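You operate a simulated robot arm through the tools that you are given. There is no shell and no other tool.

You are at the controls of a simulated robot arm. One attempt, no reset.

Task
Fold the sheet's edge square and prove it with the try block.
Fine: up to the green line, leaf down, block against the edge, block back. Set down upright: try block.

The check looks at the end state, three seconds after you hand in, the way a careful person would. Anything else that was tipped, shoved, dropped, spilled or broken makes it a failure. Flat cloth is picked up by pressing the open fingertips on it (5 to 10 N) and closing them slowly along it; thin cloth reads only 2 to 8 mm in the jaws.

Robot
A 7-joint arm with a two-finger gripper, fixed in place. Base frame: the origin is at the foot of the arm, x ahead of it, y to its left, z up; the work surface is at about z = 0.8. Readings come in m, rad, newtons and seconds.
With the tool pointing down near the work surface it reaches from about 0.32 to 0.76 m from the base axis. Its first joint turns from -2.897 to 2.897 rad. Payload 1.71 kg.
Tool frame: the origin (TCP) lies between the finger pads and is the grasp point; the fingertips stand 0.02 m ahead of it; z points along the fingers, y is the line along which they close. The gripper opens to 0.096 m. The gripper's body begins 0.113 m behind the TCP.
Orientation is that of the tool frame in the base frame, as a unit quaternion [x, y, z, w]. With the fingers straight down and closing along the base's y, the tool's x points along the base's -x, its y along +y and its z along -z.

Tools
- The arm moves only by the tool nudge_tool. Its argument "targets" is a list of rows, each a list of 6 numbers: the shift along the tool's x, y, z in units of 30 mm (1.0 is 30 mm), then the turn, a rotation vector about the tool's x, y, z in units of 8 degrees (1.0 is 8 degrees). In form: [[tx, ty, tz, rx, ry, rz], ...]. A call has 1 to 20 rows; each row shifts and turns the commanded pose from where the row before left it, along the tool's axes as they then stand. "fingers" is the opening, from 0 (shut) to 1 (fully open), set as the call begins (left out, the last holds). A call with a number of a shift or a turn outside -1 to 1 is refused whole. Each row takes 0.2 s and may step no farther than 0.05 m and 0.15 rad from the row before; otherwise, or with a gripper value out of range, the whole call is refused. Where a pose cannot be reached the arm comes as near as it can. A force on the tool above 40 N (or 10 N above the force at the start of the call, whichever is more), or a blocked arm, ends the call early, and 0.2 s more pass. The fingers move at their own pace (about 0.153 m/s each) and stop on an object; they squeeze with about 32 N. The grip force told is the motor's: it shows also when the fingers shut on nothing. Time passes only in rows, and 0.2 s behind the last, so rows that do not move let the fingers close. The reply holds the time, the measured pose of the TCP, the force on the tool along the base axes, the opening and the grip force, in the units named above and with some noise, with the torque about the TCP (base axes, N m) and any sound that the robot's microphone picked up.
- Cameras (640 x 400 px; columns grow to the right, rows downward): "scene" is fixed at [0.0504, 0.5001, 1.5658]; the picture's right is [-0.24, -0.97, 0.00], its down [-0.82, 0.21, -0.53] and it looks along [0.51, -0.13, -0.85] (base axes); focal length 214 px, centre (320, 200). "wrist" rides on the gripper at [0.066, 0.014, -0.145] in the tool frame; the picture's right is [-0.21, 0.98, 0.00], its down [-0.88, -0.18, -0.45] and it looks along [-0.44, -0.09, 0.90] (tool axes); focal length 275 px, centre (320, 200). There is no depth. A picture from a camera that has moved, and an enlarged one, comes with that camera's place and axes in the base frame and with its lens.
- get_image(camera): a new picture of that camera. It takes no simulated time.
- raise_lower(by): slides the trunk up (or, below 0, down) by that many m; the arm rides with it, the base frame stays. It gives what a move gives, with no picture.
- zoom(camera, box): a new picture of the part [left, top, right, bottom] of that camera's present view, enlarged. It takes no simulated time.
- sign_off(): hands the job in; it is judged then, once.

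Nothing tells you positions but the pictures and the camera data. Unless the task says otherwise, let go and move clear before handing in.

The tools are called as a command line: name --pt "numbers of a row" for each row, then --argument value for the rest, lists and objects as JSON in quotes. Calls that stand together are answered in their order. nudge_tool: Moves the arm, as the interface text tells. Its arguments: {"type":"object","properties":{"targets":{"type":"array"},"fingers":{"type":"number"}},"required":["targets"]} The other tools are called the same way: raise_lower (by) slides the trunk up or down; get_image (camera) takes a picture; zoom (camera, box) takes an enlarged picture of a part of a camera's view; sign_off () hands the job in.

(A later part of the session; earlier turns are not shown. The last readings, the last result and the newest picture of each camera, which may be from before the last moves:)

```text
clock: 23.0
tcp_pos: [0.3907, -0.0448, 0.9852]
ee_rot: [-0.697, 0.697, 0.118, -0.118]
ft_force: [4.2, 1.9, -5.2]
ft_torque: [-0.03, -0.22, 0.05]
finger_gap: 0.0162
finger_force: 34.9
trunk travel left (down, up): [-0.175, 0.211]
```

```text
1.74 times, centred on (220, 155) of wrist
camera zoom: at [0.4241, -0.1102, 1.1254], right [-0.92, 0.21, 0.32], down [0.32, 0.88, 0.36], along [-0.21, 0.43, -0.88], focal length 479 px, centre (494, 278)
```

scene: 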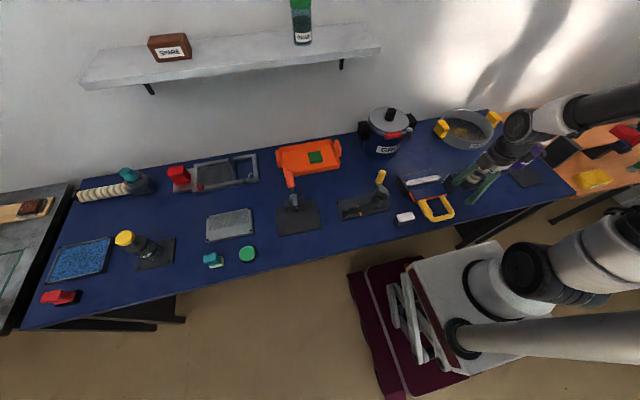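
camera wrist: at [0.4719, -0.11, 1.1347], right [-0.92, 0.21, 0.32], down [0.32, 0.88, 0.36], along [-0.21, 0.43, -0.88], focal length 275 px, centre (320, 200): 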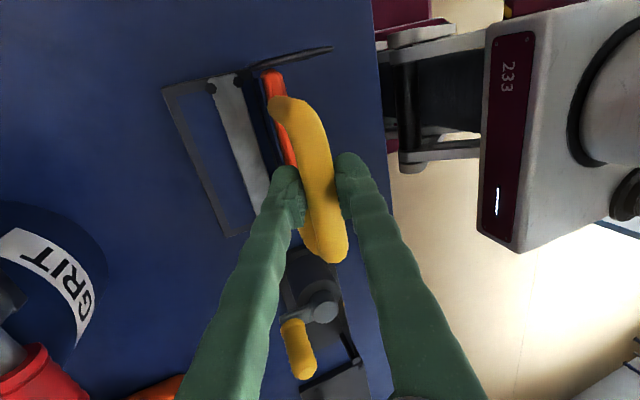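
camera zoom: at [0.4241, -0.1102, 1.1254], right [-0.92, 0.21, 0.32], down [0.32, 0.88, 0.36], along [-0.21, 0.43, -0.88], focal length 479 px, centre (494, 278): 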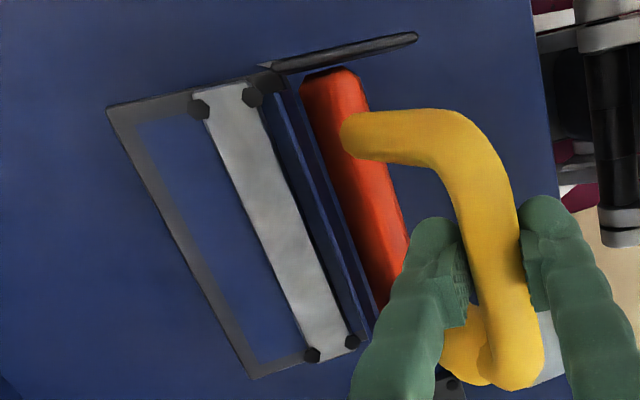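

The flap stays standing while the leaf comes down. Continuing from 70° to 45°.

nudge_tool --pt "0 0.1467 0.1353 0 0 0" --pt "0 0.1467 0.1353 0 0 0" --pt "0 0.1343 0.15 0 0 0" --pt "0 0.1343 0.15 0 0 0" --pt "0 0.122 0.16 0 0 0" --pt "0 0.122 0.16 0 0 0" --pt "0 0.106 0.17 0 0 0" --pt "0 0.106 0.17 0 0 0" --pt "0 0.0927 0.1777 0 0 0" --pt "0 0.0927 0.1777 0 0 0"

zoom --camera "scene" --box '[395, 140, 475, 220]'

get_image --camera "wrist"

```text
clock: 25.2
tcp_pos: [0.3392, -0.0433, 0.9506]
ee_rot: [0.697, -0.697, -0.118, 0.118]
ft_force: [4.2, -3.0, -1.7]
ft_torque: [0.0, -0.24, 0.04]
finger_gap: 0.0159
finger_force: 35.0
trunk travel left (down, up): [-0.175, 0.211]
```

```text
5.00 times, centred on (435, 180) of scene
camera zoom: at [0.0504, 0.5001, 1.5658], right [-0.24, -0.97, 0.0], down [-0.82, 0.21, -0.53], along [0.51, -0.13, -0.85], focal length 1072 px, centre (-255, 300)
```

zoom: 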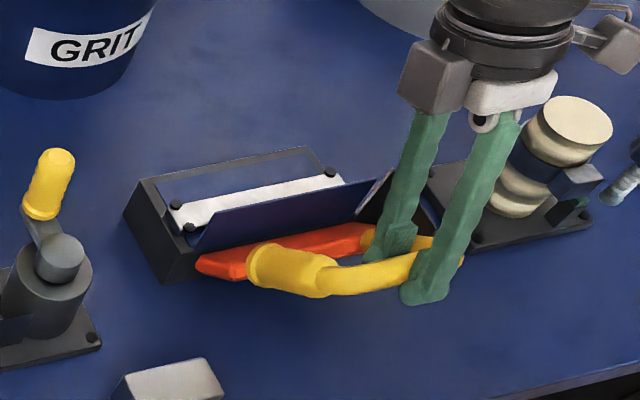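

```text
taken
camera wrist: at [0.3743, -0.1102, 1.0918], right [-0.92, 0.21, 0.32], down [0.32, 0.88, 0.36], along [-0.21, 0.43, -0.88], focal length 275 px, centre (320, 200)
```

wrist: 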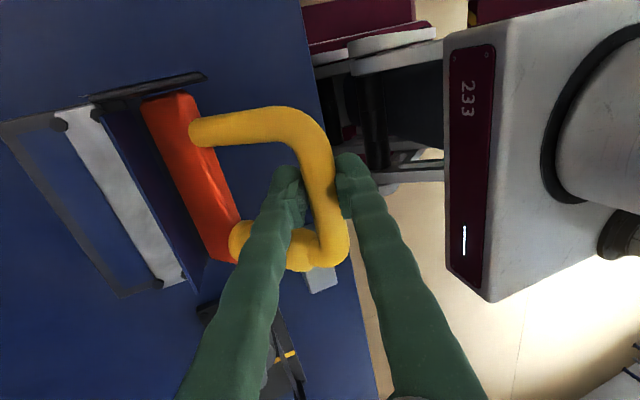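

The flap stands and the leaf is at 45°. Lowering it further to about 15°.

nudge_tool --pt "0 0.0685 0.171 0 0 0" --pt "0 0.0685 0.171 0 0 0" --pt "0 0.0565 0.195 0 0 0" --pt "0 0.0565 0.195 0 0 0" --pt "0 0.038 0.1973 0 0 0" --pt "0 0.038 0.1973 0 0 0" --pt "0 0.021 0.2003 0 0 0" --pt "0 0.021 0.2003 0 0 0" --pt "0 0.003 0.201 0 0 0" --pt "0 0.003 0.201 0 0 0" --pt "0 -0.0127 0.2007 0 0 0" --pt "0 -0.0127 0.2007 0 0 0"

```text
clock: 27.8
tcp_pos: [0.3057, -0.0449, 0.8885]
ee_rot: [0.697, -0.697, -0.119, 0.119]
ft_force: [-9.6, -1.3, 3.3]
ft_torque: [-0.14, 0.03, 0.05]
finger_gap: 0.0154
finger_force: 35.3
trunk travel left (down, up): [-0.175, 0.211]
```

nudge_tool --pt "0 -0.016 0.2047 0 0 0" --pt "0 -0.0217 0.2027 0 0 0" --pt "0 -0.05 0.196 0 0 0" --pt "0 -0.05 0.196 0 0 0"

zoom --camera "scene" --box '[395, 140, 475, 220]'

```text
clock: 28.8
tcp_pos: [0.3008, -0.0441, 0.8632]
ee_rot: [-0.697, 0.697, 0.119, -0.119]
ft_force: [-22.3, -3.7, 1.8]
ft_torque: [0.21, 0.06, -0.09]
finger_gap: 0.0152
finger_force: 34.4
trunk travel left (down, up): [-0.175, 0.211]
```

```text
5.00 times, centred on (435, 180) of scene
camera zoom: at [0.0504, 0.5001, 1.5658], right [-0.24, -0.97, 0.0], down [-0.82, 0.21, -0.53], along [0.51, -0.13, -0.85], focal length 1072 px, centre (-255, 300)
```

zoom: 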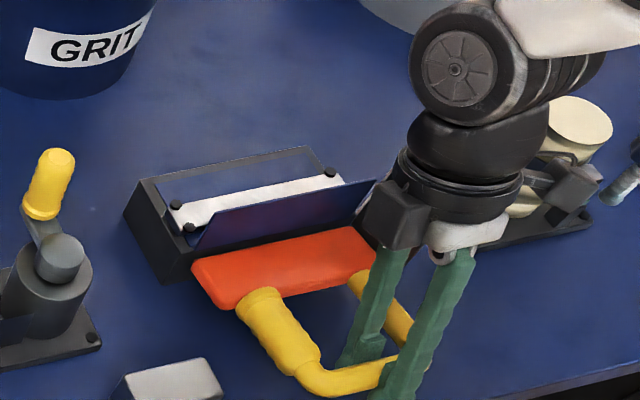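

The leaf is nearly down and pushing the tool slightly in -x. I'll finish lowering it with an x correction.

nudge_tool --pt "0 0.045 0.11 0 0 0" --pt "0 -0.0133 0.0977 0 0 0" --pt "0 -0.023 0.0943 0 0 0" --pt "0 -0.023 0.0943 0 0 0"

zoom --camera "scene" --box '[395, 140, 475, 220]'

get_image --camera "wrist"

```text
clock: 29.8
tcp_pos: [0.2987, -0.0441, 0.8537]
ee_rot: [0.698, -0.697, -0.118, 0.117]
ft_force: [-14.4, -5.5, 2.1]
ft_torque: [-0.06, -0.11, -0.01]
finger_gap: 0.0153
finger_force: 34.8
trunk travel left (down, up): [-0.175, 0.211]
```

```text
5.00 times, centred on (435, 180) of scene
camera zoom: at [0.0504, 0.5001, 1.5658], right [-0.24, -0.97, 0.0], down [-0.82, 0.21, -0.53], along [0.51, -0.13, -0.85], focal length 1072 px, centre (-255, 300)
```

zoom: 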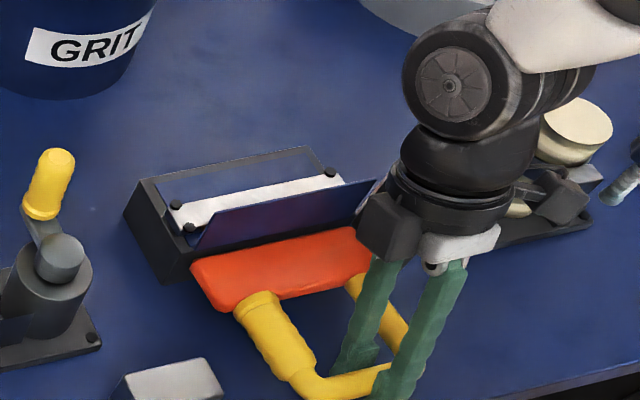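

```text
taken
camera wrist: at [0.3333, -0.1103, 0.9946], right [-0.92, 0.21, 0.32], down [0.32, 0.88, 0.36], along [-0.21, 0.44, -0.88], focal length 275 px, centre (320, 200)
```

wrist: 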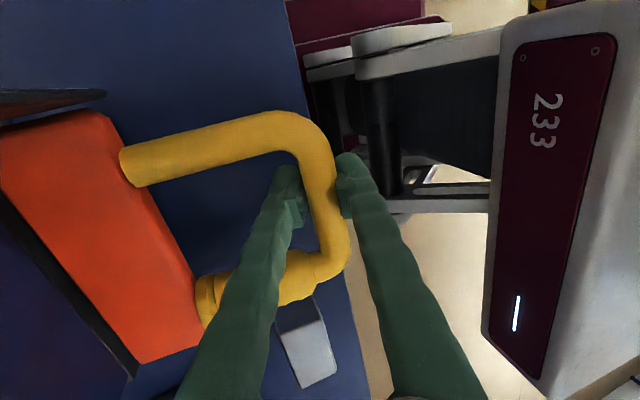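

The leaf is nearly flat, a few mm short at the crossbar. I'll lower it a little more until it rests.

nudge_tool --pt "0 0.04 0.075 0 0 0" --pt "0 0.0 0.075 0 0 0" --pt "0 0 0 0 0 0"

zoom --camera "scene" --box '[390, 150, 480, 230]'

```text
clock: 30.6
tcp_pos: [0.2978, -0.0445, 0.8493]
ee_rot: [0.698, -0.697, -0.116, 0.117]
ft_force: [5.0, -8.3, -0.1]
ft_torque: [-0.12, -0.16, 0.05]
finger_gap: 0.0153
finger_force: 35.0
trunk travel left (down, up): [-0.175, 0.211]
```

```text
5.00 times, centred on (435, 190) of scene
camera zoom: at [0.0504, 0.5001, 1.5658], right [-0.24, -0.97, 0.0], down [-0.82, 0.21, -0.53], along [0.51, -0.13, -0.85], focal length 1072 px, centre (-255, 250)
```

zoom: 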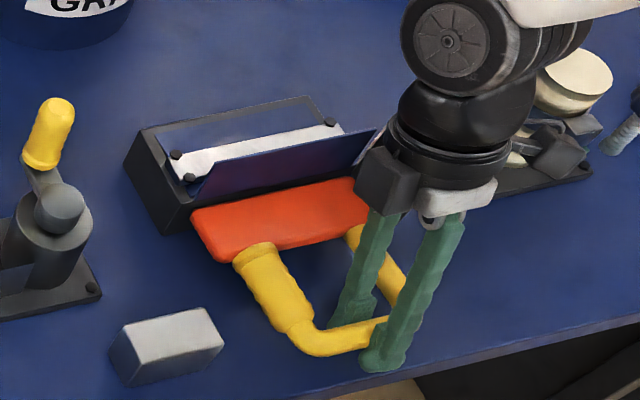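

nudge_tool --pt "0 0 0.06 0 0 0" --pt "0 0 0.06 0 0 0" --pt "0 0 0 0 0 0"

```text
clock: 31.4
tcp_pos: [0.2984, -0.0442, 0.8465]
ee_rot: [-0.697, 0.697, 0.117, -0.117]
ft_force: [24.0, -9.7, 1.3]
ft_torque: [-0.08, -0.13, 0.01]
finger_gap: 0.0152
finger_force: 34.5
trunk travel left (down, up): [-0.175, 0.211]
```

The leaf is resting at its bottom position. I'll relieve the side force, then open and back out along the tool axis.

nudge_tool --pt "0 -0.06 -0.06 0 0 0" --pt "0 -0.03 -0.03 0 0 0" --pt "0 0 0 0 0 0"

nudge_tool --pt "0 0 0 0 0 0" --pt "0 0 0 0 0 0" --pt "0 0 0 0 0 0" --fingers 0.5

get_image --camera "wrist"

zoom --camera "scene" --box '[390, 150, 480, 230]'

```text
clock: 32.2
tcp_pos: [0.2978, -0.0437, 0.8485]
ee_rot: [-0.697, 0.697, 0.119, -0.119]
ft_force: [7.3, -4.7, -2.4]
ft_torque: [0.27, 0.14, -0.1]
finger_gap: 0.0157
finger_force: 35.1
trunk travel left (down, up): [-0.175, 0.211]
```

```text
clock: 33.0
tcp_pos: [0.2986, -0.0444, 0.8488]
ee_rot: [0.697, -0.697, -0.117, 0.118]
ft_force: [-1.5, -0.3, 0.1]
ft_torque: [0.0, 0.0, -0.01]
finger_gap: 0.0481
finger_force: 0.1
trunk travel left (down, up): [-0.175, 0.211]
```

```text
taken
camera wrist: at [0.3337, -0.11, 0.9891], right [-0.92, 0.21, 0.32], down [0.32, 0.88, 0.36], along [-0.21, 0.44, -0.88], focal length 275 px, centre (320, 200)
```

wrist: 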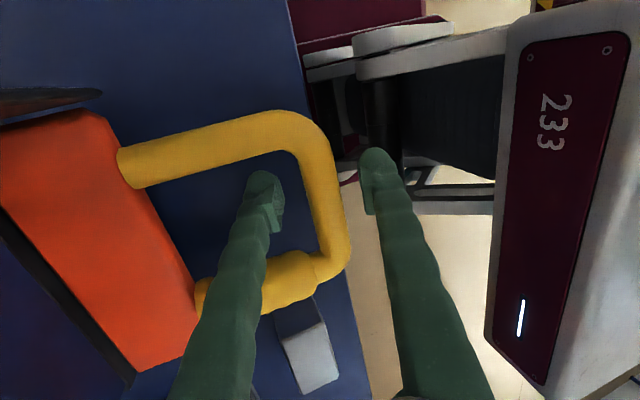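

```text
5.00 times, centred on (435, 190) of scene
camera zoom: at [0.0504, 0.5001, 1.5658], right [-0.24, -0.97, 0.0], down [-0.82, 0.21, -0.53], along [0.51, -0.13, -0.85], focal length 1072 px, centre (-255, 250)
```

zoom: 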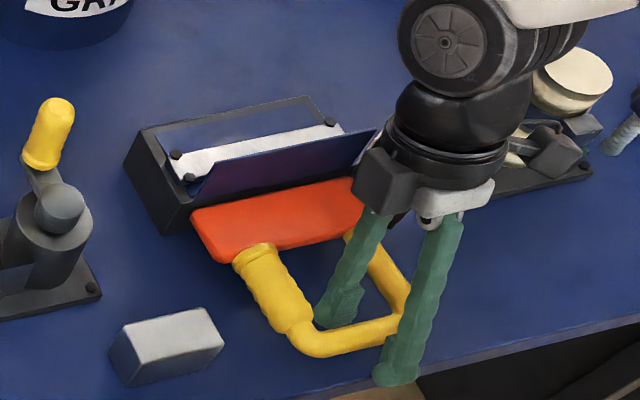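

I've let go of the leaf and it sits flat as before, with the flap standing. I'll back out and look at the flap's angle.

nudge_tool --pt "0 0 -0.5 0 0 0" --pt "0 0 -0.8 0 0 0" --pt "0 0 -0.9 0 0 0" --pt "0 0 -0.9 0 0 0" --pt "0 0 -0.9 0 0 0" --pt "0 0 -0.9 0 0 0"

get_image --camera "wrist"

zoom --camera "scene" --box '[395, 160, 450, 210]'

```text
clock: 34.4
tcp_pos: [0.3467, -0.0431, 0.9856]
ee_rot: [0.697, -0.697, -0.118, 0.118]
ft_force: [-0.1, 0.3, 0.3]
ft_torque: [0.02, -0.04, 0.0]
finger_gap: 0.048
finger_force: 0.0
trunk travel left (down, up): [-0.175, 0.211]
```

```text
taken
camera wrist: at [0.3809, -0.1096, 1.1272], right [-0.92, 0.21, 0.32], down [0.32, 0.88, 0.36], along [-0.21, 0.43, -0.88], focal length 275 px, centre (320, 200)
```

wrist: 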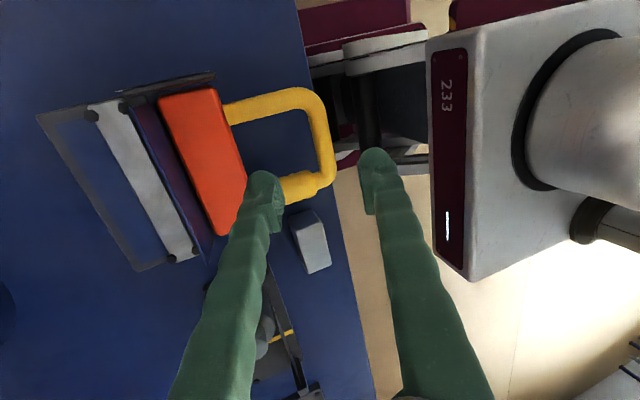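

```text
8.00 times, centred on (422, 185) of scene
camera zoom: at [0.0504, 0.5001, 1.5658], right [-0.24, -0.97, 0.0], down [-0.82, 0.21, -0.53], along [0.51, -0.13, -0.85], focal length 1716 px, centre (-500, 320)
```

zoom: 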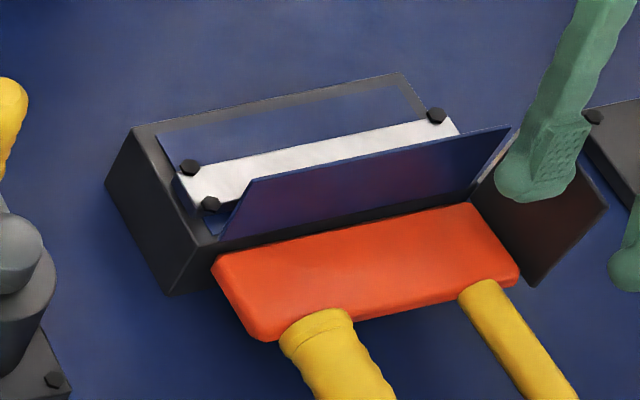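

zoom --camera "wrist" --box '[90, 70, 260, 280]'

zoom --camera "wrist" --box '[100, 70, 180, 120]'

```text
1.90 times, centred on (175, 175) of wrist
camera zoom: at [0.3809, -0.1096, 1.1272], right [-0.92, 0.21, 0.32], down [0.32, 0.88, 0.36], along [-0.21, 0.43, -0.88], focal length 524 px, centre (596, 248)
```

zoom: 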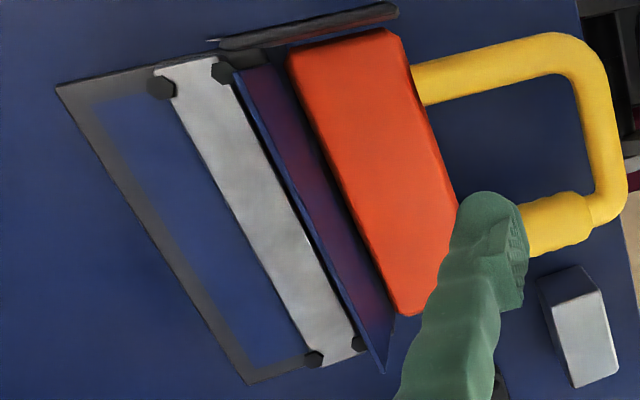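

```text
8.00 times, centred on (140, 95) of wrist
camera zoom: at [0.3809, -0.1096, 1.1272], right [-0.92, 0.21, 0.32], down [0.32, 0.88, 0.36], along [-0.21, 0.43, -0.88], focal length 2202 px, centre (1760, 1040)
```

zoom: 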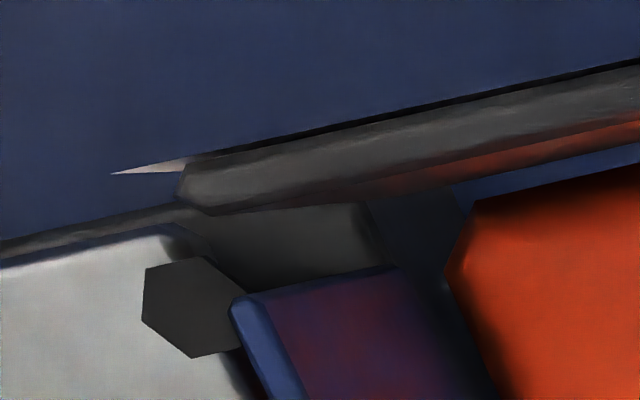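

The flap stands at about 90–91°, measured from its base and top edges, so the fold is square. Next is the try block, near (0.336, 0.095), about 0.034 × 0.069 × 0.04. I'll grip it by its ends along y so its long face stays free, and first turn the tool back upright.

nudge_tool --pt "0 0 0 0.8333 0 0" --pt "0 0 0 0.8333 0 0" --pt "0 0 0 0.8333 0 0" --pt "0 0 0 0 0 0.9375" --pt "0 0 0 0 0 0.9375" --pt "0 0 0 0 0 0.9375" --pt "0 0 0 0 0 0.9375" --pt "0 0 0 0 0 0.9375" --pt "0 0 0 0 0 0.9375" --pt "0 0 0 0 0 0.9375" --pt "0 0 0 0 0 0.9375" --pt "0 0 0 0 0 0.9375" --pt "0 0 0 0 0 0.9375" --pt "0 0 0 0 0 0.9375" --pt "0 0 0 0 0 0.9375" --fingers 1.0

get_image --camera "wrist"

```text
clock: 37.6
tcp_pos: [0.3485, -0.0452, 0.9852]
ee_rot: [0.001, 1.0, 0.0, 0.008]
ft_force: [-1.4, 0.9, 0.0]
ft_torque: [0.02, 0.0, -0.01]
finger_gap: 0.0958
finger_force: 0.0
trunk travel left (down, up): [-0.175, 0.211]
```

```text
taken
camera wrist: at [0.2796, -0.0304, 1.1295], right [0.21, 0.98, 0.0], down [0.87, -0.19, 0.46], along [0.45, -0.09, -0.89], focal length 275 px, centre (320, 200)
```

wrist: 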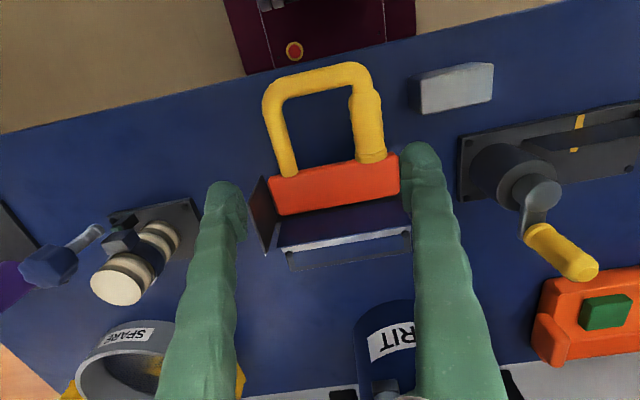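

zoom --camera "wrist" --box '[395, 45, 515, 125]'

zoom --camera "wrist" --box '[240, 150, 430, 280]'

```text
5.00 times, centred on (455, 85) of wrist
camera zoom: at [0.2796, -0.0304, 1.1295], right [0.21, 0.98, 0.0], down [0.87, -0.19, 0.46], along [0.45, -0.09, -0.89], focal length 1376 px, centre (-355, 775)
```

zoom: 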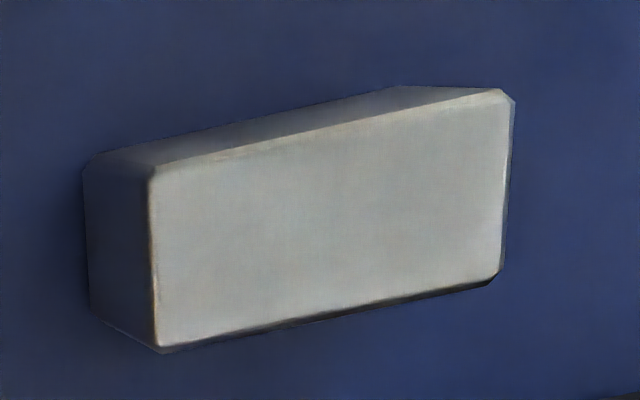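

```text
3.08 times, centred on (335, 215) of wrist
camera zoom: at [0.2796, -0.0304, 1.1295], right [0.21, 0.98, 0.0], down [0.87, -0.19, 0.46], along [0.45, -0.09, -0.89], focal length 847 px, centre (274, 154)
```

zoom: 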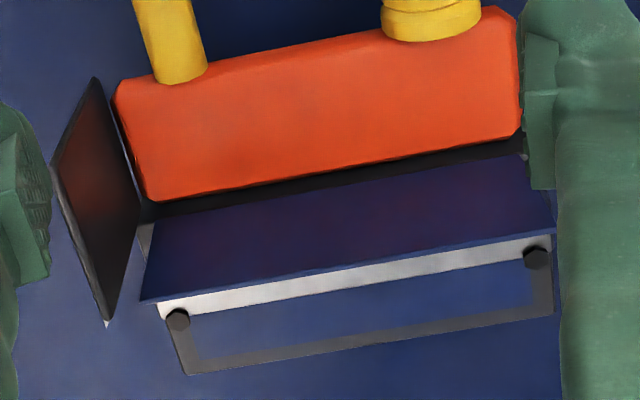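

The block's centre refines to (0.335, 0.097), about 35 × 67 × 40 mm. I'll correct the slight tool tilt and move above it.

nudge_tool --pt "0 0 0 0 0.115 0" --pt "0.075 0.789 0 0 0 0" --pt "0.075 0.789 0 0 0 0" --pt "0.075 0.789 0 0 0 0" --pt "0.075 0.789 0 0 0 0" --pt "0.075 0.789 0 0 0 0" --pt "0.075 0.789 0 0 0 0" --pt "0 0 0.8 0 0 0" --pt "0 0 0.8 0 0 0" --pt "0 0 0 0 0 0"

get_image --camera "wrist"

zoom --camera "scene" --box '[370, 150, 470, 240]'

```text
clock: 39.8
tcp_pos: [0.3333, 0.0969, 0.9371]
ee_rot: [0.0, 1.0, 0.0, 0.0]
ft_force: [0.1, 0.2, -0.3]
ft_torque: [0.0, -0.01, -0.05]
finger_gap: 0.0961
finger_force: 0.1
trunk travel left (down, up): [-0.175, 0.211]
```

```text
taken
camera wrist: at [0.2688, 0.1104, 1.0822], right [0.21, 0.98, 0.0], down [0.88, -0.18, 0.44], along [0.43, -0.09, -0.9], focal length 275 px, centre (320, 200)
```

wrist: 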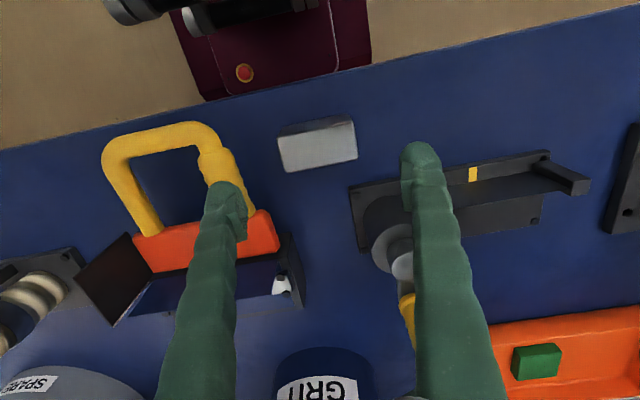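

```text
4.44 times, centred on (420, 195) of scene
camera zoom: at [0.0504, 0.5001, 1.5658], right [-0.24, -0.97, 0.0], down [-0.82, 0.21, -0.53], along [0.51, -0.13, -0.85], focal length 953 px, centre (-124, 222)
```

zoom: 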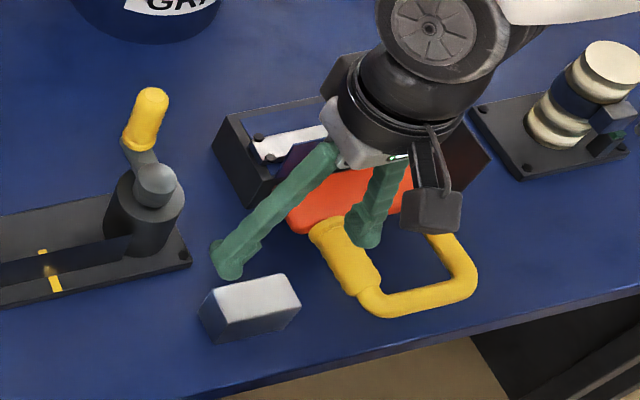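

zoom --camera "wrist" --box '[258, 100, 378, 190]'

```text
4.44 times, centred on (318, 145) of wrist
camera zoom: at [0.2688, 0.1104, 1.0822], right [0.21, 0.98, 0.0], down [0.88, -0.18, 0.44], along [0.43, -0.09, -0.9], focal length 1224 px, centre (329, 444)
```

zoom: 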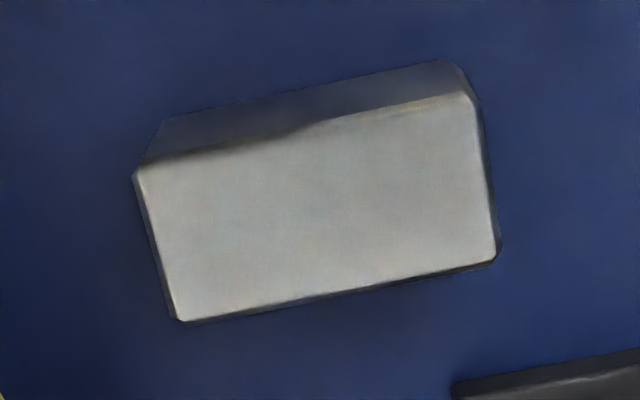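

The block sits centred between the open fingers. I'm descending to grip height.

nudge_tool --pt "0 -0.04 0.728 0 0 0" --pt "0 0 0.728 0 0 0" --pt "0 0 0.728 0 0 0" --pt "0 0 0.728 0 0 0" --pt "0 0 0.6 0 0 0" --pt "0 0 0 0 0 0"

get_image --camera "wrist"

zoom --camera "scene" --box '[370, 150, 470, 240]'

```text
clock: 41.2
tcp_pos: [0.334, 0.095, 0.8333]
ee_rot: [0.0, 1.0, 0.0, -0.001]
ft_force: [0.2, 0.7, 0.3]
ft_torque: [0.0, 0.01, 0.02]
finger_gap: 0.0958
finger_force: 0.1
trunk travel left (down, up): [-0.175, 0.211]
```

```text
taken
camera wrist: at [0.2687, 0.1087, 0.9774], right [0.21, 0.98, 0.0], down [0.88, -0.18, 0.44], along [0.43, -0.09, -0.9], focal length 275 px, centre (320, 200)
```

wrist: 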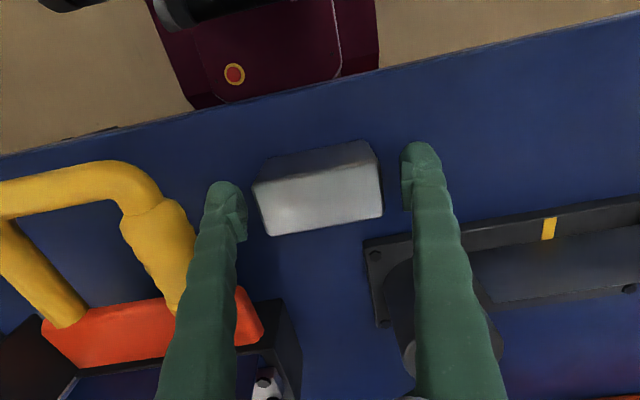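

```text
4.44 times, centred on (420, 195) of scene
camera zoom: at [0.0504, 0.5001, 1.5658], right [-0.24, -0.97, 0.0], down [-0.82, 0.21, -0.53], along [0.51, -0.13, -0.85], focal length 953 px, centre (-124, 222)
```

zoom: 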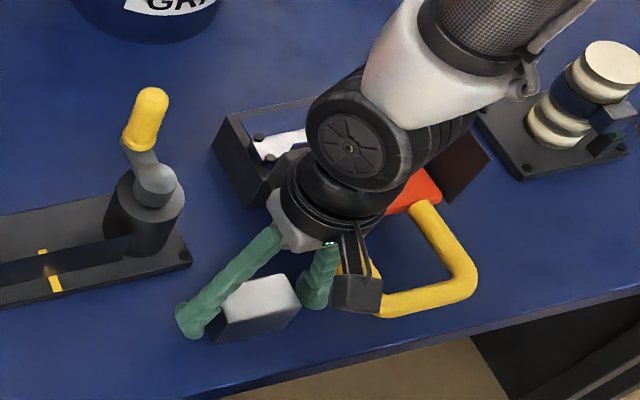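

The fingers straddle the block. I'll lower a touch more and close slowly.

nudge_tool --pt "0 0 0.13 0 0 0" --pt "0 0 0 0 0 0" --fingers 0.8

nudge_tool --pt "0 0 0 0 0 0" --pt "0 0 0 0 0 0" --pt "0 0 0 0 0 0" --fingers 0.5

```text
clock: 41.8
tcp_pos: [0.3345, 0.0963, 0.8303]
ee_rot: [-0.001, 1.0, 0.001, -0.002]
ft_force: [0.9, -0.9, -0.3]
ft_torque: [0.02, -0.01, -0.02]
finger_gap: 0.0775
finger_force: 0.8
trunk travel left (down, up): [-0.175, 0.211]
```

```text
clock: 42.6
tcp_pos: [0.335, 0.0958, 0.8302]
ee_rot: [-0.001, 1.0, 0.001, -0.001]
ft_force: [-0.4, -0.5, -0.4]
ft_torque: [-0.03, -0.02, -0.03]
finger_gap: 0.0761
finger_force: 31.8
trunk travel left (down, up): [-0.175, 0.211]
```

zoom --camera "wrist" --box '[190, 110, 470, 270]'

zoom --camera "scene" --box '[390, 190, 450, 240]'

```text
2.29 times, centred on (330, 190) of wrist
camera zoom: at [0.2684, 0.1089, 0.9744], right [0.21, 0.98, 0.0], down [0.88, -0.18, 0.44], along [0.43, -0.09, -0.9], focal length 629 px, centre (297, 223)
```

zoom: 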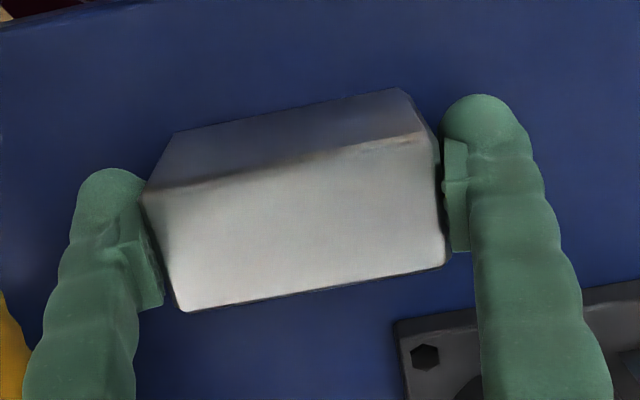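

```text
8.00 times, centred on (420, 215) of scene
camera zoom: at [0.0504, 0.5001, 1.5658], right [-0.24, -0.97, 0.0], down [-0.82, 0.21, -0.53], along [0.51, -0.13, -0.85], focal length 1716 px, centre (-480, 80)
```

zoom: 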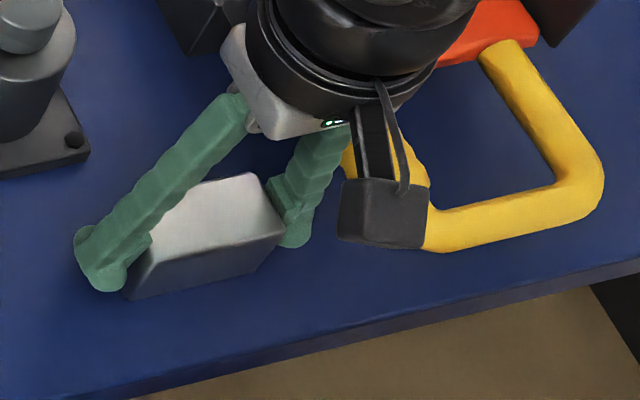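

The block is gripped at its ends, with a 0.076 gap, at TCP (0.335, 0.0958, 0.8302). I'll lift it straight up.

nudge_tool --pt "0 0 -0.2 0 0 0" --pt "0 0 -0.5 0 0 0" --pt "0 0 -0.8 0 0 0" --pt "0 0 -0.9 0 0 0" --pt "0 0 -0.9 0 0 0" --pt "0 0 -0.9 0 0 0"

get_image --camera "wrist"

zoom --camera "scene" --box '[370, 140, 470, 240]'

```text
clock: 44.0
tcp_pos: [0.3328, 0.095, 0.9551]
ee_rot: [0.0, 1.0, 0.0, -0.001]
ft_force: [-0.5, 1.1, -3.2]
ft_torque: [-0.02, -0.03, 0.0]
finger_gap: 0.076
finger_force: 31.7
trunk travel left (down, up): [-0.175, 0.211]
```

```text
taken
camera wrist: at [0.2668, 0.109, 1.1], right [0.21, 0.98, 0.0], down [0.88, -0.18, 0.44], along [0.43, -0.09, -0.9], focal length 275 px, centre (320, 200)
```

wrist: 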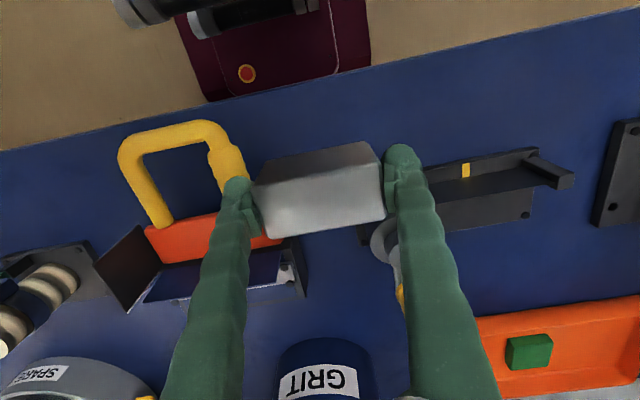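

```text
4.00 times, centred on (420, 190) of scene
camera zoom: at [0.0504, 0.5001, 1.5658], right [-0.24, -0.97, 0.0], down [-0.82, 0.21, -0.53], along [0.51, -0.13, -0.85], focal length 858 px, centre (-80, 240)
```

zoom: 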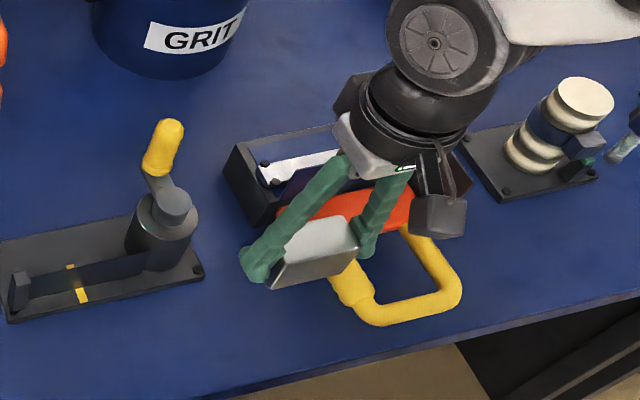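

The block is held firmly and weighs about 0.3 kg. I'll carry it over the leaf to just in front of the standing flap.

nudge_tool --pt "-0.423 -0.733 -0.055 0 0 0" --pt "-0.423 -0.733 -0.055 0 0 0" --pt "-0.423 -0.733 -0.055 0 0 0" --pt "-0.423 -0.733 -0.055 0 0 0" --pt "-0.423 -0.733 -0.055 0 0 0" --pt "-0.423 -0.733 -0.055 0 0 0" --pt "0 0 0 0 0 0"

get_image --camera "wrist"

zoom --camera "scene" --box '[380, 140, 480, 230]'

```text
clock: 45.6
tcp_pos: [0.41, -0.0352, 0.9657]
ee_rot: [0.001, 1.0, 0.0, -0.001]
ft_force: [0.7, -0.1, -2.4]
ft_torque: [0.03, 0.0, 0.02]
finger_gap: 0.0758
finger_force: 31.6
trunk travel left (down, up): [-0.175, 0.211]
```

```text
taken
camera wrist: at [0.344, -0.0228, 1.1096], right [0.21, 0.98, 0.0], down [0.88, -0.18, 0.44], along [0.43, -0.09, -0.9], focal length 275 px, centre (320, 200)
```

wrist: 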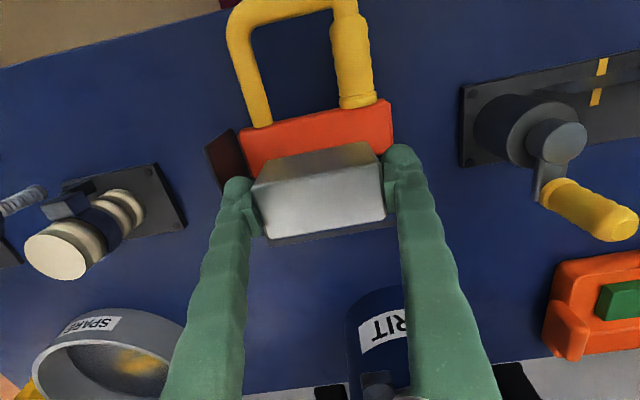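

```text
4.44 times, centred on (430, 185) of scene
camera zoom: at [0.0504, 0.5001, 1.5658], right [-0.24, -0.97, 0.0], down [-0.82, 0.21, -0.53], along [0.51, -0.13, -0.85], focal length 953 px, centre (-169, 267)
```

zoom: 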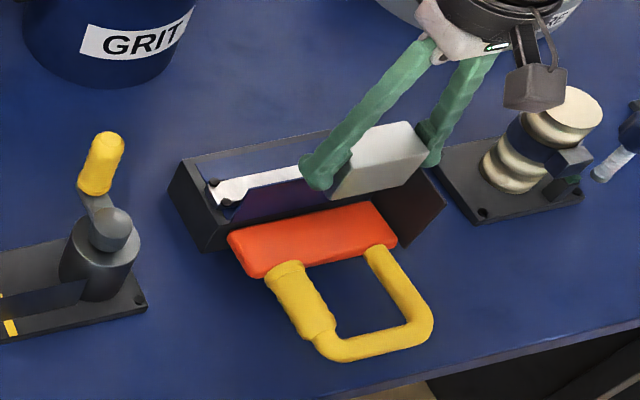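

nudge_tool --pt "0 0 0.66 0 0 0" --pt "0 0 0.66 0 0 0" --pt "0 0 0.66 0 0 0" --pt "0 0 0.66 0 0 0" --pt "0 0 0 0 0 0"

zoom --camera "wrist" --box '[180, 80, 460, 280]'

zoom --camera "scene" --box '[395, 160, 455, 210]'

```text
clock: 46.8
tcp_pos: [0.4124, -0.0353, 0.8848]
ee_rot: [0.0, 1.0, 0.0, -0.001]
ft_force: [0.5, 0.1, -3.3]
ft_torque: [-0.01, 0.04, 0.02]
finger_gap: 0.0758
finger_force: 32.5
trunk travel left (down, up): [-0.175, 0.211]
```

```text
2.00 times, centred on (320, 180) of wrist
camera zoom: at [0.3456, -0.0221, 1.0289], right [0.21, 0.98, 0.0], down [0.88, -0.18, 0.44], along [0.43, -0.09, -0.9], focal length 551 px, centre (320, 240)
```

zoom: 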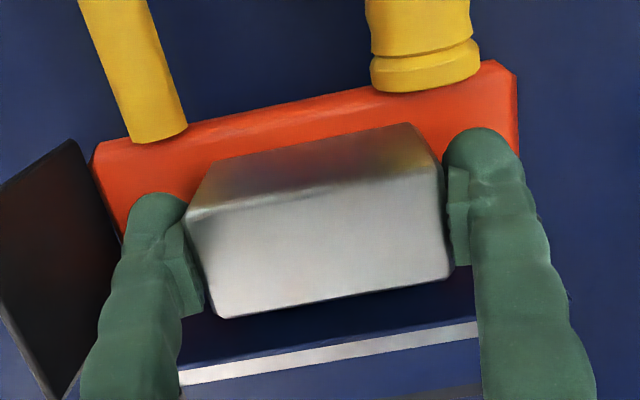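

```text
8.00 times, centred on (425, 185) of scene
camera zoom: at [0.0504, 0.5001, 1.5658], right [-0.24, -0.97, 0.0], down [-0.82, 0.21, -0.53], along [0.51, -0.13, -0.85], focal length 1716 px, centre (-520, 320)
```

zoom: 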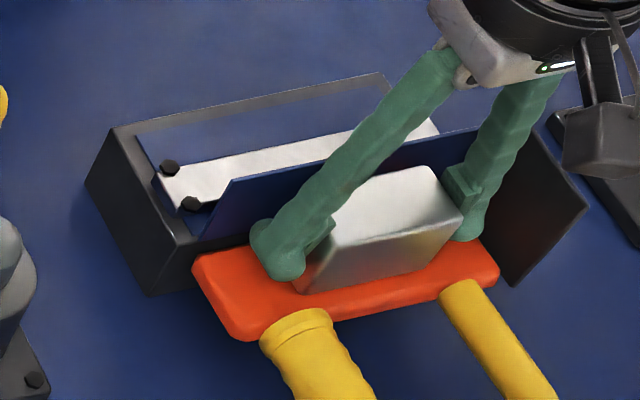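

The block is just above the leaf and about 8 mm from the flap. I'll lower it slightly and ease it toward the flap in small steps.

nudge_tool --pt "0 0 0.04 0 0 0" --pt "0 0 0.04 0 0 0" --pt "-0.04 0 0 0 0 0" --pt "-0.04 0 0 0 0 0" --pt "-0.04 0 0 0 0 0" --pt "-0.04 0 0 0 0 0" --pt "0 0 0 0 0 0"

zoom --camera "wrist" --box '[180, 80, 460, 280]'

```text
clock: 48.4
tcp_pos: [0.4156, -0.0353, 0.8819]
ee_rot: [0.0, 1.0, -0.001, -0.001]
ft_force: [-0.5, 0.1, -2.1]
ft_torque: [-0.01, -0.01, -0.05]
finger_gap: 0.0758
finger_force: 32.3
trunk travel left (down, up): [-0.175, 0.211]
```

```text
2.00 times, centred on (320, 180) of wrist
camera zoom: at [0.3499, -0.0215, 1.0275], right [0.2, 0.98, 0.0], down [0.88, -0.18, 0.44], along [0.43, -0.09, -0.9], focal length 551 px, centre (320, 240)
```

zoom: 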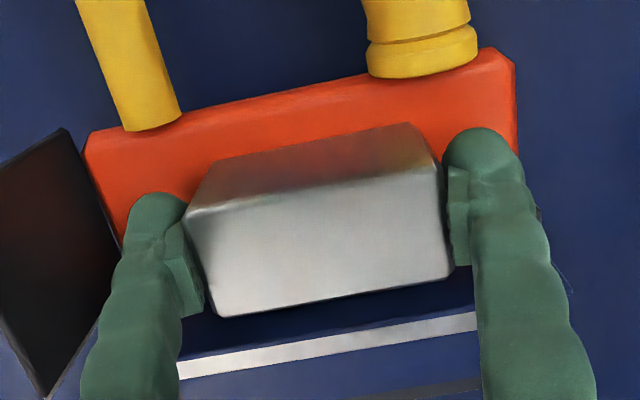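

nudge_tool --pt "-0.033 0 0 0 0 0" --pt "-0.033 0 0 0 0 0" --pt "-0.033 0 0 0 0 0" --pt "0 0 0 0 0 0"

nudge_tool --pt "-0.033 0 0 0 0 0" --pt "0 0 0 0 0 0"

zoom --camera "wrist" --box '[180, 80, 460, 280]'

```text
clock: 49.4
tcp_pos: [0.4191, -0.0338, 0.8835]
ee_rot: [-0.001, 1.0, -0.001, 0.0]
ft_force: [0.2, -0.2, -1.8]
ft_torque: [0.0, 0.03, 0.0]
finger_gap: 0.0755
finger_force: 31.7
trunk travel left (down, up): [-0.175, 0.211]
```

```text
clock: 50.0
tcp_pos: [0.4197, -0.0341, 0.8838]
ee_rot: [0.0, 1.0, 0.0, -0.001]
ft_force: [-1.4, -0.3, -3.0]
ft_torque: [0.02, 0.07, 0.01]
finger_gap: 0.0755
finger_force: 31.8
trunk travel left (down, up): [-0.175, 0.211]
```

```text
2.00 times, centred on (320, 180) of wrist
camera zoom: at [0.3536, -0.0213, 1.0278], right [0.21, 0.98, 0.0], down [0.88, -0.18, 0.44], along [0.43, -0.09, -0.9], focal length 551 px, centre (320, 240)
```

zoom: 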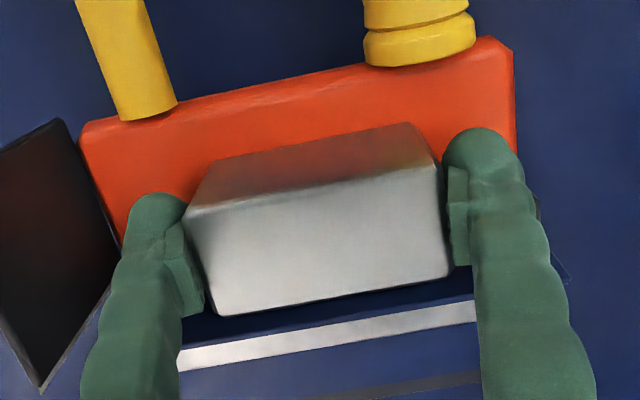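

nudge_tool --pt "-0.033 0 0 0 0 0" --pt "0 0 0 0 0 0"

nudge_tool --pt "-0.033 0 0 0 0 0" --pt "0 0 0 0 0 0"

```text
clock: 50.6
tcp_pos: [0.4193, -0.0334, 0.884]
ee_rot: [0.0, 1.0, 0.0, -0.003]
ft_force: [-7.3, -0.3, -3.2]
ft_torque: [0.01, 0.24, -0.05]
finger_gap: 0.0754
finger_force: 31.9
trunk travel left (down, up): [-0.175, 0.211]
```

```text
clock: 51.2
tcp_pos: [0.4204, -0.0345, 0.884]
ee_rot: [0.001, 1.0, 0.0, -0.002]
ft_force: [-11.8, -0.8, -2.4]
ft_torque: [-0.03, 0.37, -0.05]
finger_gap: 0.0756
finger_force: 32.2
trunk travel left (down, up): [-0.175, 0.211]
```

The block is in contact low on the flap, right at the fold, at about 12 N. To be sure it bears on the flap itself and not the bed corner, I'll back off, raise it about 8 mm, and touch again lightly.

nudge_tool --pt "0.05 0 0 0 0 0" --pt "0.05 0 0 0 0 0" --pt "0 0 -0.133 0 0 0" --pt "0 0 -0.133 0 0 0" --pt "-0.033 0 0 0 0 0" --pt "0 0 0 0 0 0"

nudge_tool --pt "-0.033 0 0 0 0 0" --pt "0 0 0 0 0 0"

zoom --camera "wrist" --box '[180, 80, 460, 280]'

zoom --camera "scene" --box '[395, 160, 455, 210]'

```text
clock: 52.6
tcp_pos: [0.4195, -0.0351, 0.8914]
ee_rot: [0.0, 1.0, 0.0, -0.001]
ft_force: [-0.4, 0.3, -3.4]
ft_torque: [-0.01, 0.0, 0.03]
finger_gap: 0.0752
finger_force: 32.2
trunk travel left (down, up): [-0.175, 0.211]
```

```text
clock: 53.2
tcp_pos: [0.4195, -0.0364, 0.8914]
ee_rot: [-0.001, 1.0, 0.001, -0.001]
ft_force: [-2.5, -1.0, -3.5]
ft_torque: [-0.01, 0.07, 0.02]
finger_gap: 0.075
finger_force: 32.7
trunk travel left (down, up): [-0.175, 0.211]
```

```text
2.00 times, centred on (320, 180) of wrist
camera zoom: at [0.3546, -0.0221, 1.0355], right [0.21, 0.98, 0.0], down [0.88, -0.18, 0.44], along [0.43, -0.09, -0.9], focal length 551 px, centre (320, 240)
```

zoom: 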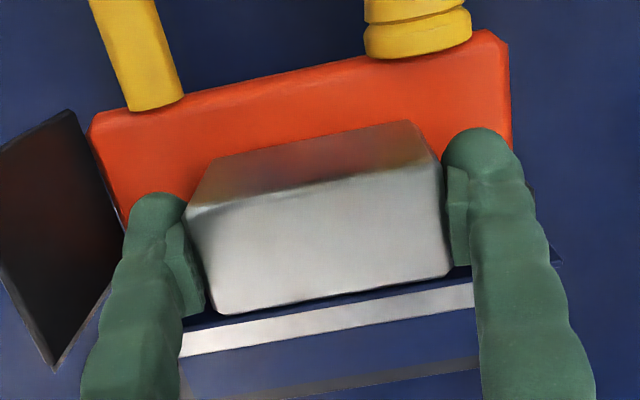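

```text
8.00 times, centred on (425, 185) of scene
camera zoom: at [0.0504, 0.5001, 1.5658], right [-0.24, -0.97, 0.0], down [-0.82, 0.21, -0.53], along [0.51, -0.13, -0.85], focal length 1716 px, centre (-520, 320)
```

zoom: 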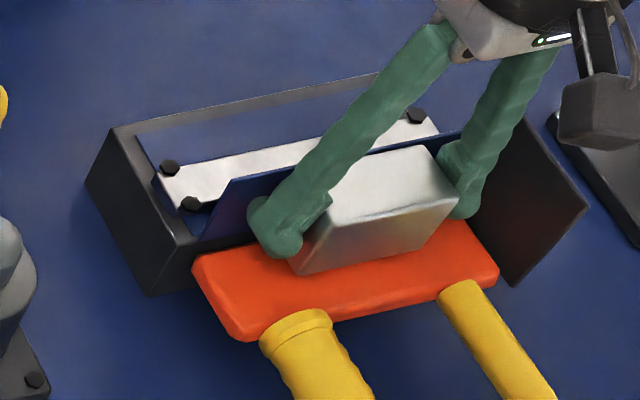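

The block touches the flap 12 mm above the fold at the same x, within about 0.3 mm, which confirms it's square. I'll press slightly more and hold for a second.

nudge_tool --pt "-0.025 0 0 0 0 0" --pt "0 0 0 0 0 0" --pt "0 0 0 0 0 0" --pt "0 0 0 0 0 0" --pt "0 0 0 0 0 0" --pt "0 0 0 0 0 0"

```text
clock: 54.6
tcp_pos: [0.4216, -0.0341, 0.8921]
ee_rot: [0.001, 1.0, 0.0, 0.0]
ft_force: [-9.0, -0.3, -4.1]
ft_torque: [-0.05, 0.31, -0.01]
finger_gap: 0.0753
finger_force: 31.7
trunk travel left (down, up): [-0.175, 0.211]
```

The contact is firm. For a full try-square test I'll also seat the block on the leaf and touch it to the flap from there.

nudge_tool --pt "0.06 0 0 0 0 0" --pt "0.03 0 0.1 0 0 0" --pt "0 0 0.1 0 0 0" --pt "0 0 0.1 0 0 0" --pt "0 0 0.05 0 0 0" --pt "0 0 0 0 0 0"

nudge_tool --pt "0 0 0.04 0 0 0" --pt "0 0 0.04 0 0 0" --pt "0 0 0 0 0 0"

```text
clock: 56.0
tcp_pos: [0.4194, -0.035, 0.8821]
ee_rot: [0.0, 1.0, 0.0, 0.001]
ft_force: [2.6, -0.9, 12.9]
ft_torque: [0.45, -0.34, -0.09]
finger_gap: 0.0751
finger_force: 32.2
trunk travel left (down, up): [-0.175, 0.211]
```

```text
clock: 56.6
tcp_pos: [0.4066, -0.0355, 0.888]
ee_rot: [0.0, 1.0, 0.0, 0.011]
ft_force: [2.2, -2.2, -0.2]
ft_torque: [0.07, -0.04, -0.07]
finger_gap: 0.0749
finger_force: 31.6
trunk travel left (down, up): [-0.175, 0.211]
stopped in row 3: the force on the tool passed its limit at 40 N (the readings are from after the stop); the commanded pose is now the measured one
```

That second lowering step pressed too hard: the block had already been on the leaf, and the arm stopped itself and backed off. I'll check the block and flap before doing anything else.

get_image --camera "wrist"

zoom --camera "scene" --box '[395, 160, 455, 210]'

zoom --camera "wrist" --box '[180, 80, 460, 280]'

```text
taken
camera wrist: at [0.3367, -0.0226, 1.0303], right [0.21, 0.98, 0.0], down [0.87, -0.18, 0.46], along [0.46, -0.09, -0.89], focal length 275 px, centre (320, 200)
```

wrist: 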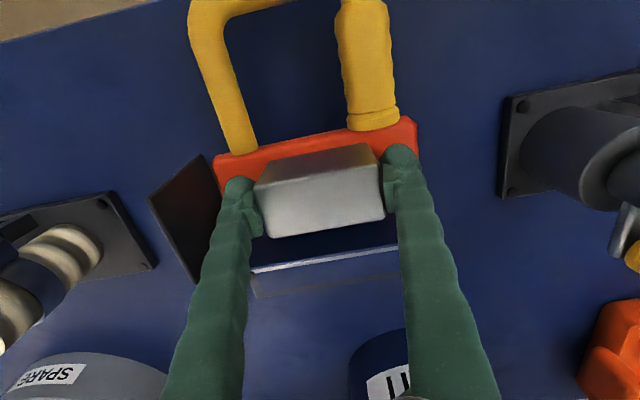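

```text
8.00 times, centred on (425, 185) of scene
camera zoom: at [0.0504, 0.5001, 1.5658], right [-0.24, -0.97, 0.0], down [-0.82, 0.21, -0.53], along [0.51, -0.13, -0.85], focal length 1716 px, centre (-520, 320)
```

zoom: 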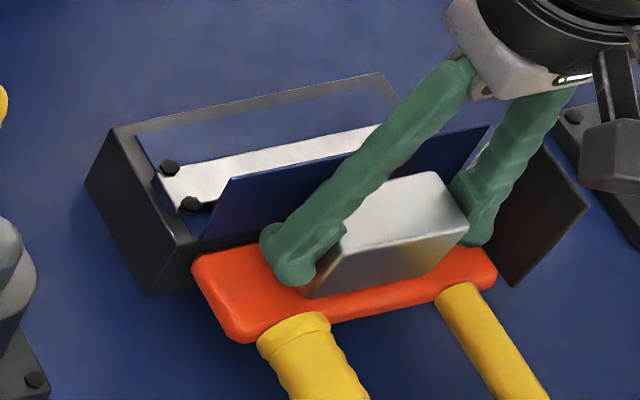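

```text
2.00 times, centred on (320, 180) of wrist
camera zoom: at [0.3367, -0.0226, 1.0303], right [0.21, 0.98, 0.0], down [0.87, -0.18, 0.46], along [0.46, -0.09, -0.89], focal length 551 px, centre (320, 240)
```

zoom: 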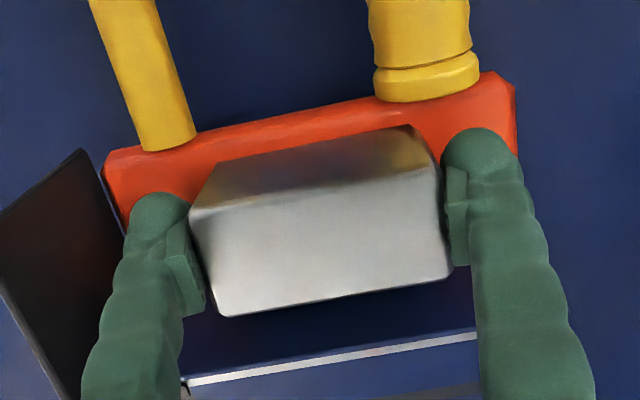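

The block is still firmly held and upright, and the flap hasn't moved. The touch test is done, so I'll straighten the slight tilt, lift clear and head back to the block's original place.

nudge_tool --pt "0 0 -0.2 0 0 0" --pt "0 0 -0.4 0 0 0" --pt "0 0 -0.64 0 0 0" --pt "0 0 -0.64 0 0 0" --pt "0 0 -0.64 0 0 0" --pt "0 0 0 0 0.158 0" --pt "0 0 0 0 0 0"

get_image --camera "wrist"

zoom --camera "scene" --box '[395, 140, 475, 210]'

```text
clock: 58.2
tcp_pos: [0.406, -0.0357, 0.963]
ee_rot: [0.0, 1.0, -0.002, -0.002]
ft_force: [0.5, -0.1, -2.9]
ft_torque: [0.03, -0.01, -0.01]
finger_gap: 0.0744
finger_force: 31.7
trunk travel left (down, up): [-0.175, 0.211]
```

```text
taken
camera wrist: at [0.3402, -0.022, 1.107], right [0.21, 0.98, 0.0], down [0.88, -0.18, 0.44], along [0.43, -0.09, -0.9], focal length 275 px, centre (320, 200)
```

wrist: 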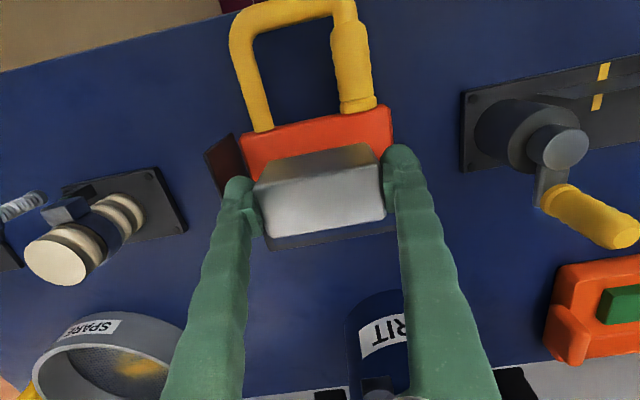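

```text
5.71 times, centred on (435, 175) of scene
camera zoom: at [0.0504, 0.5001, 1.5658], right [-0.24, -0.97, 0.0], down [-0.82, 0.21, -0.53], along [0.51, -0.13, -0.85], focal length 1226 px, centre (-337, 343)
```

zoom: 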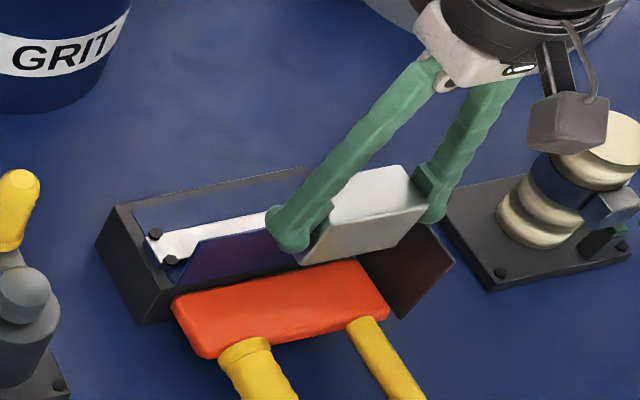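

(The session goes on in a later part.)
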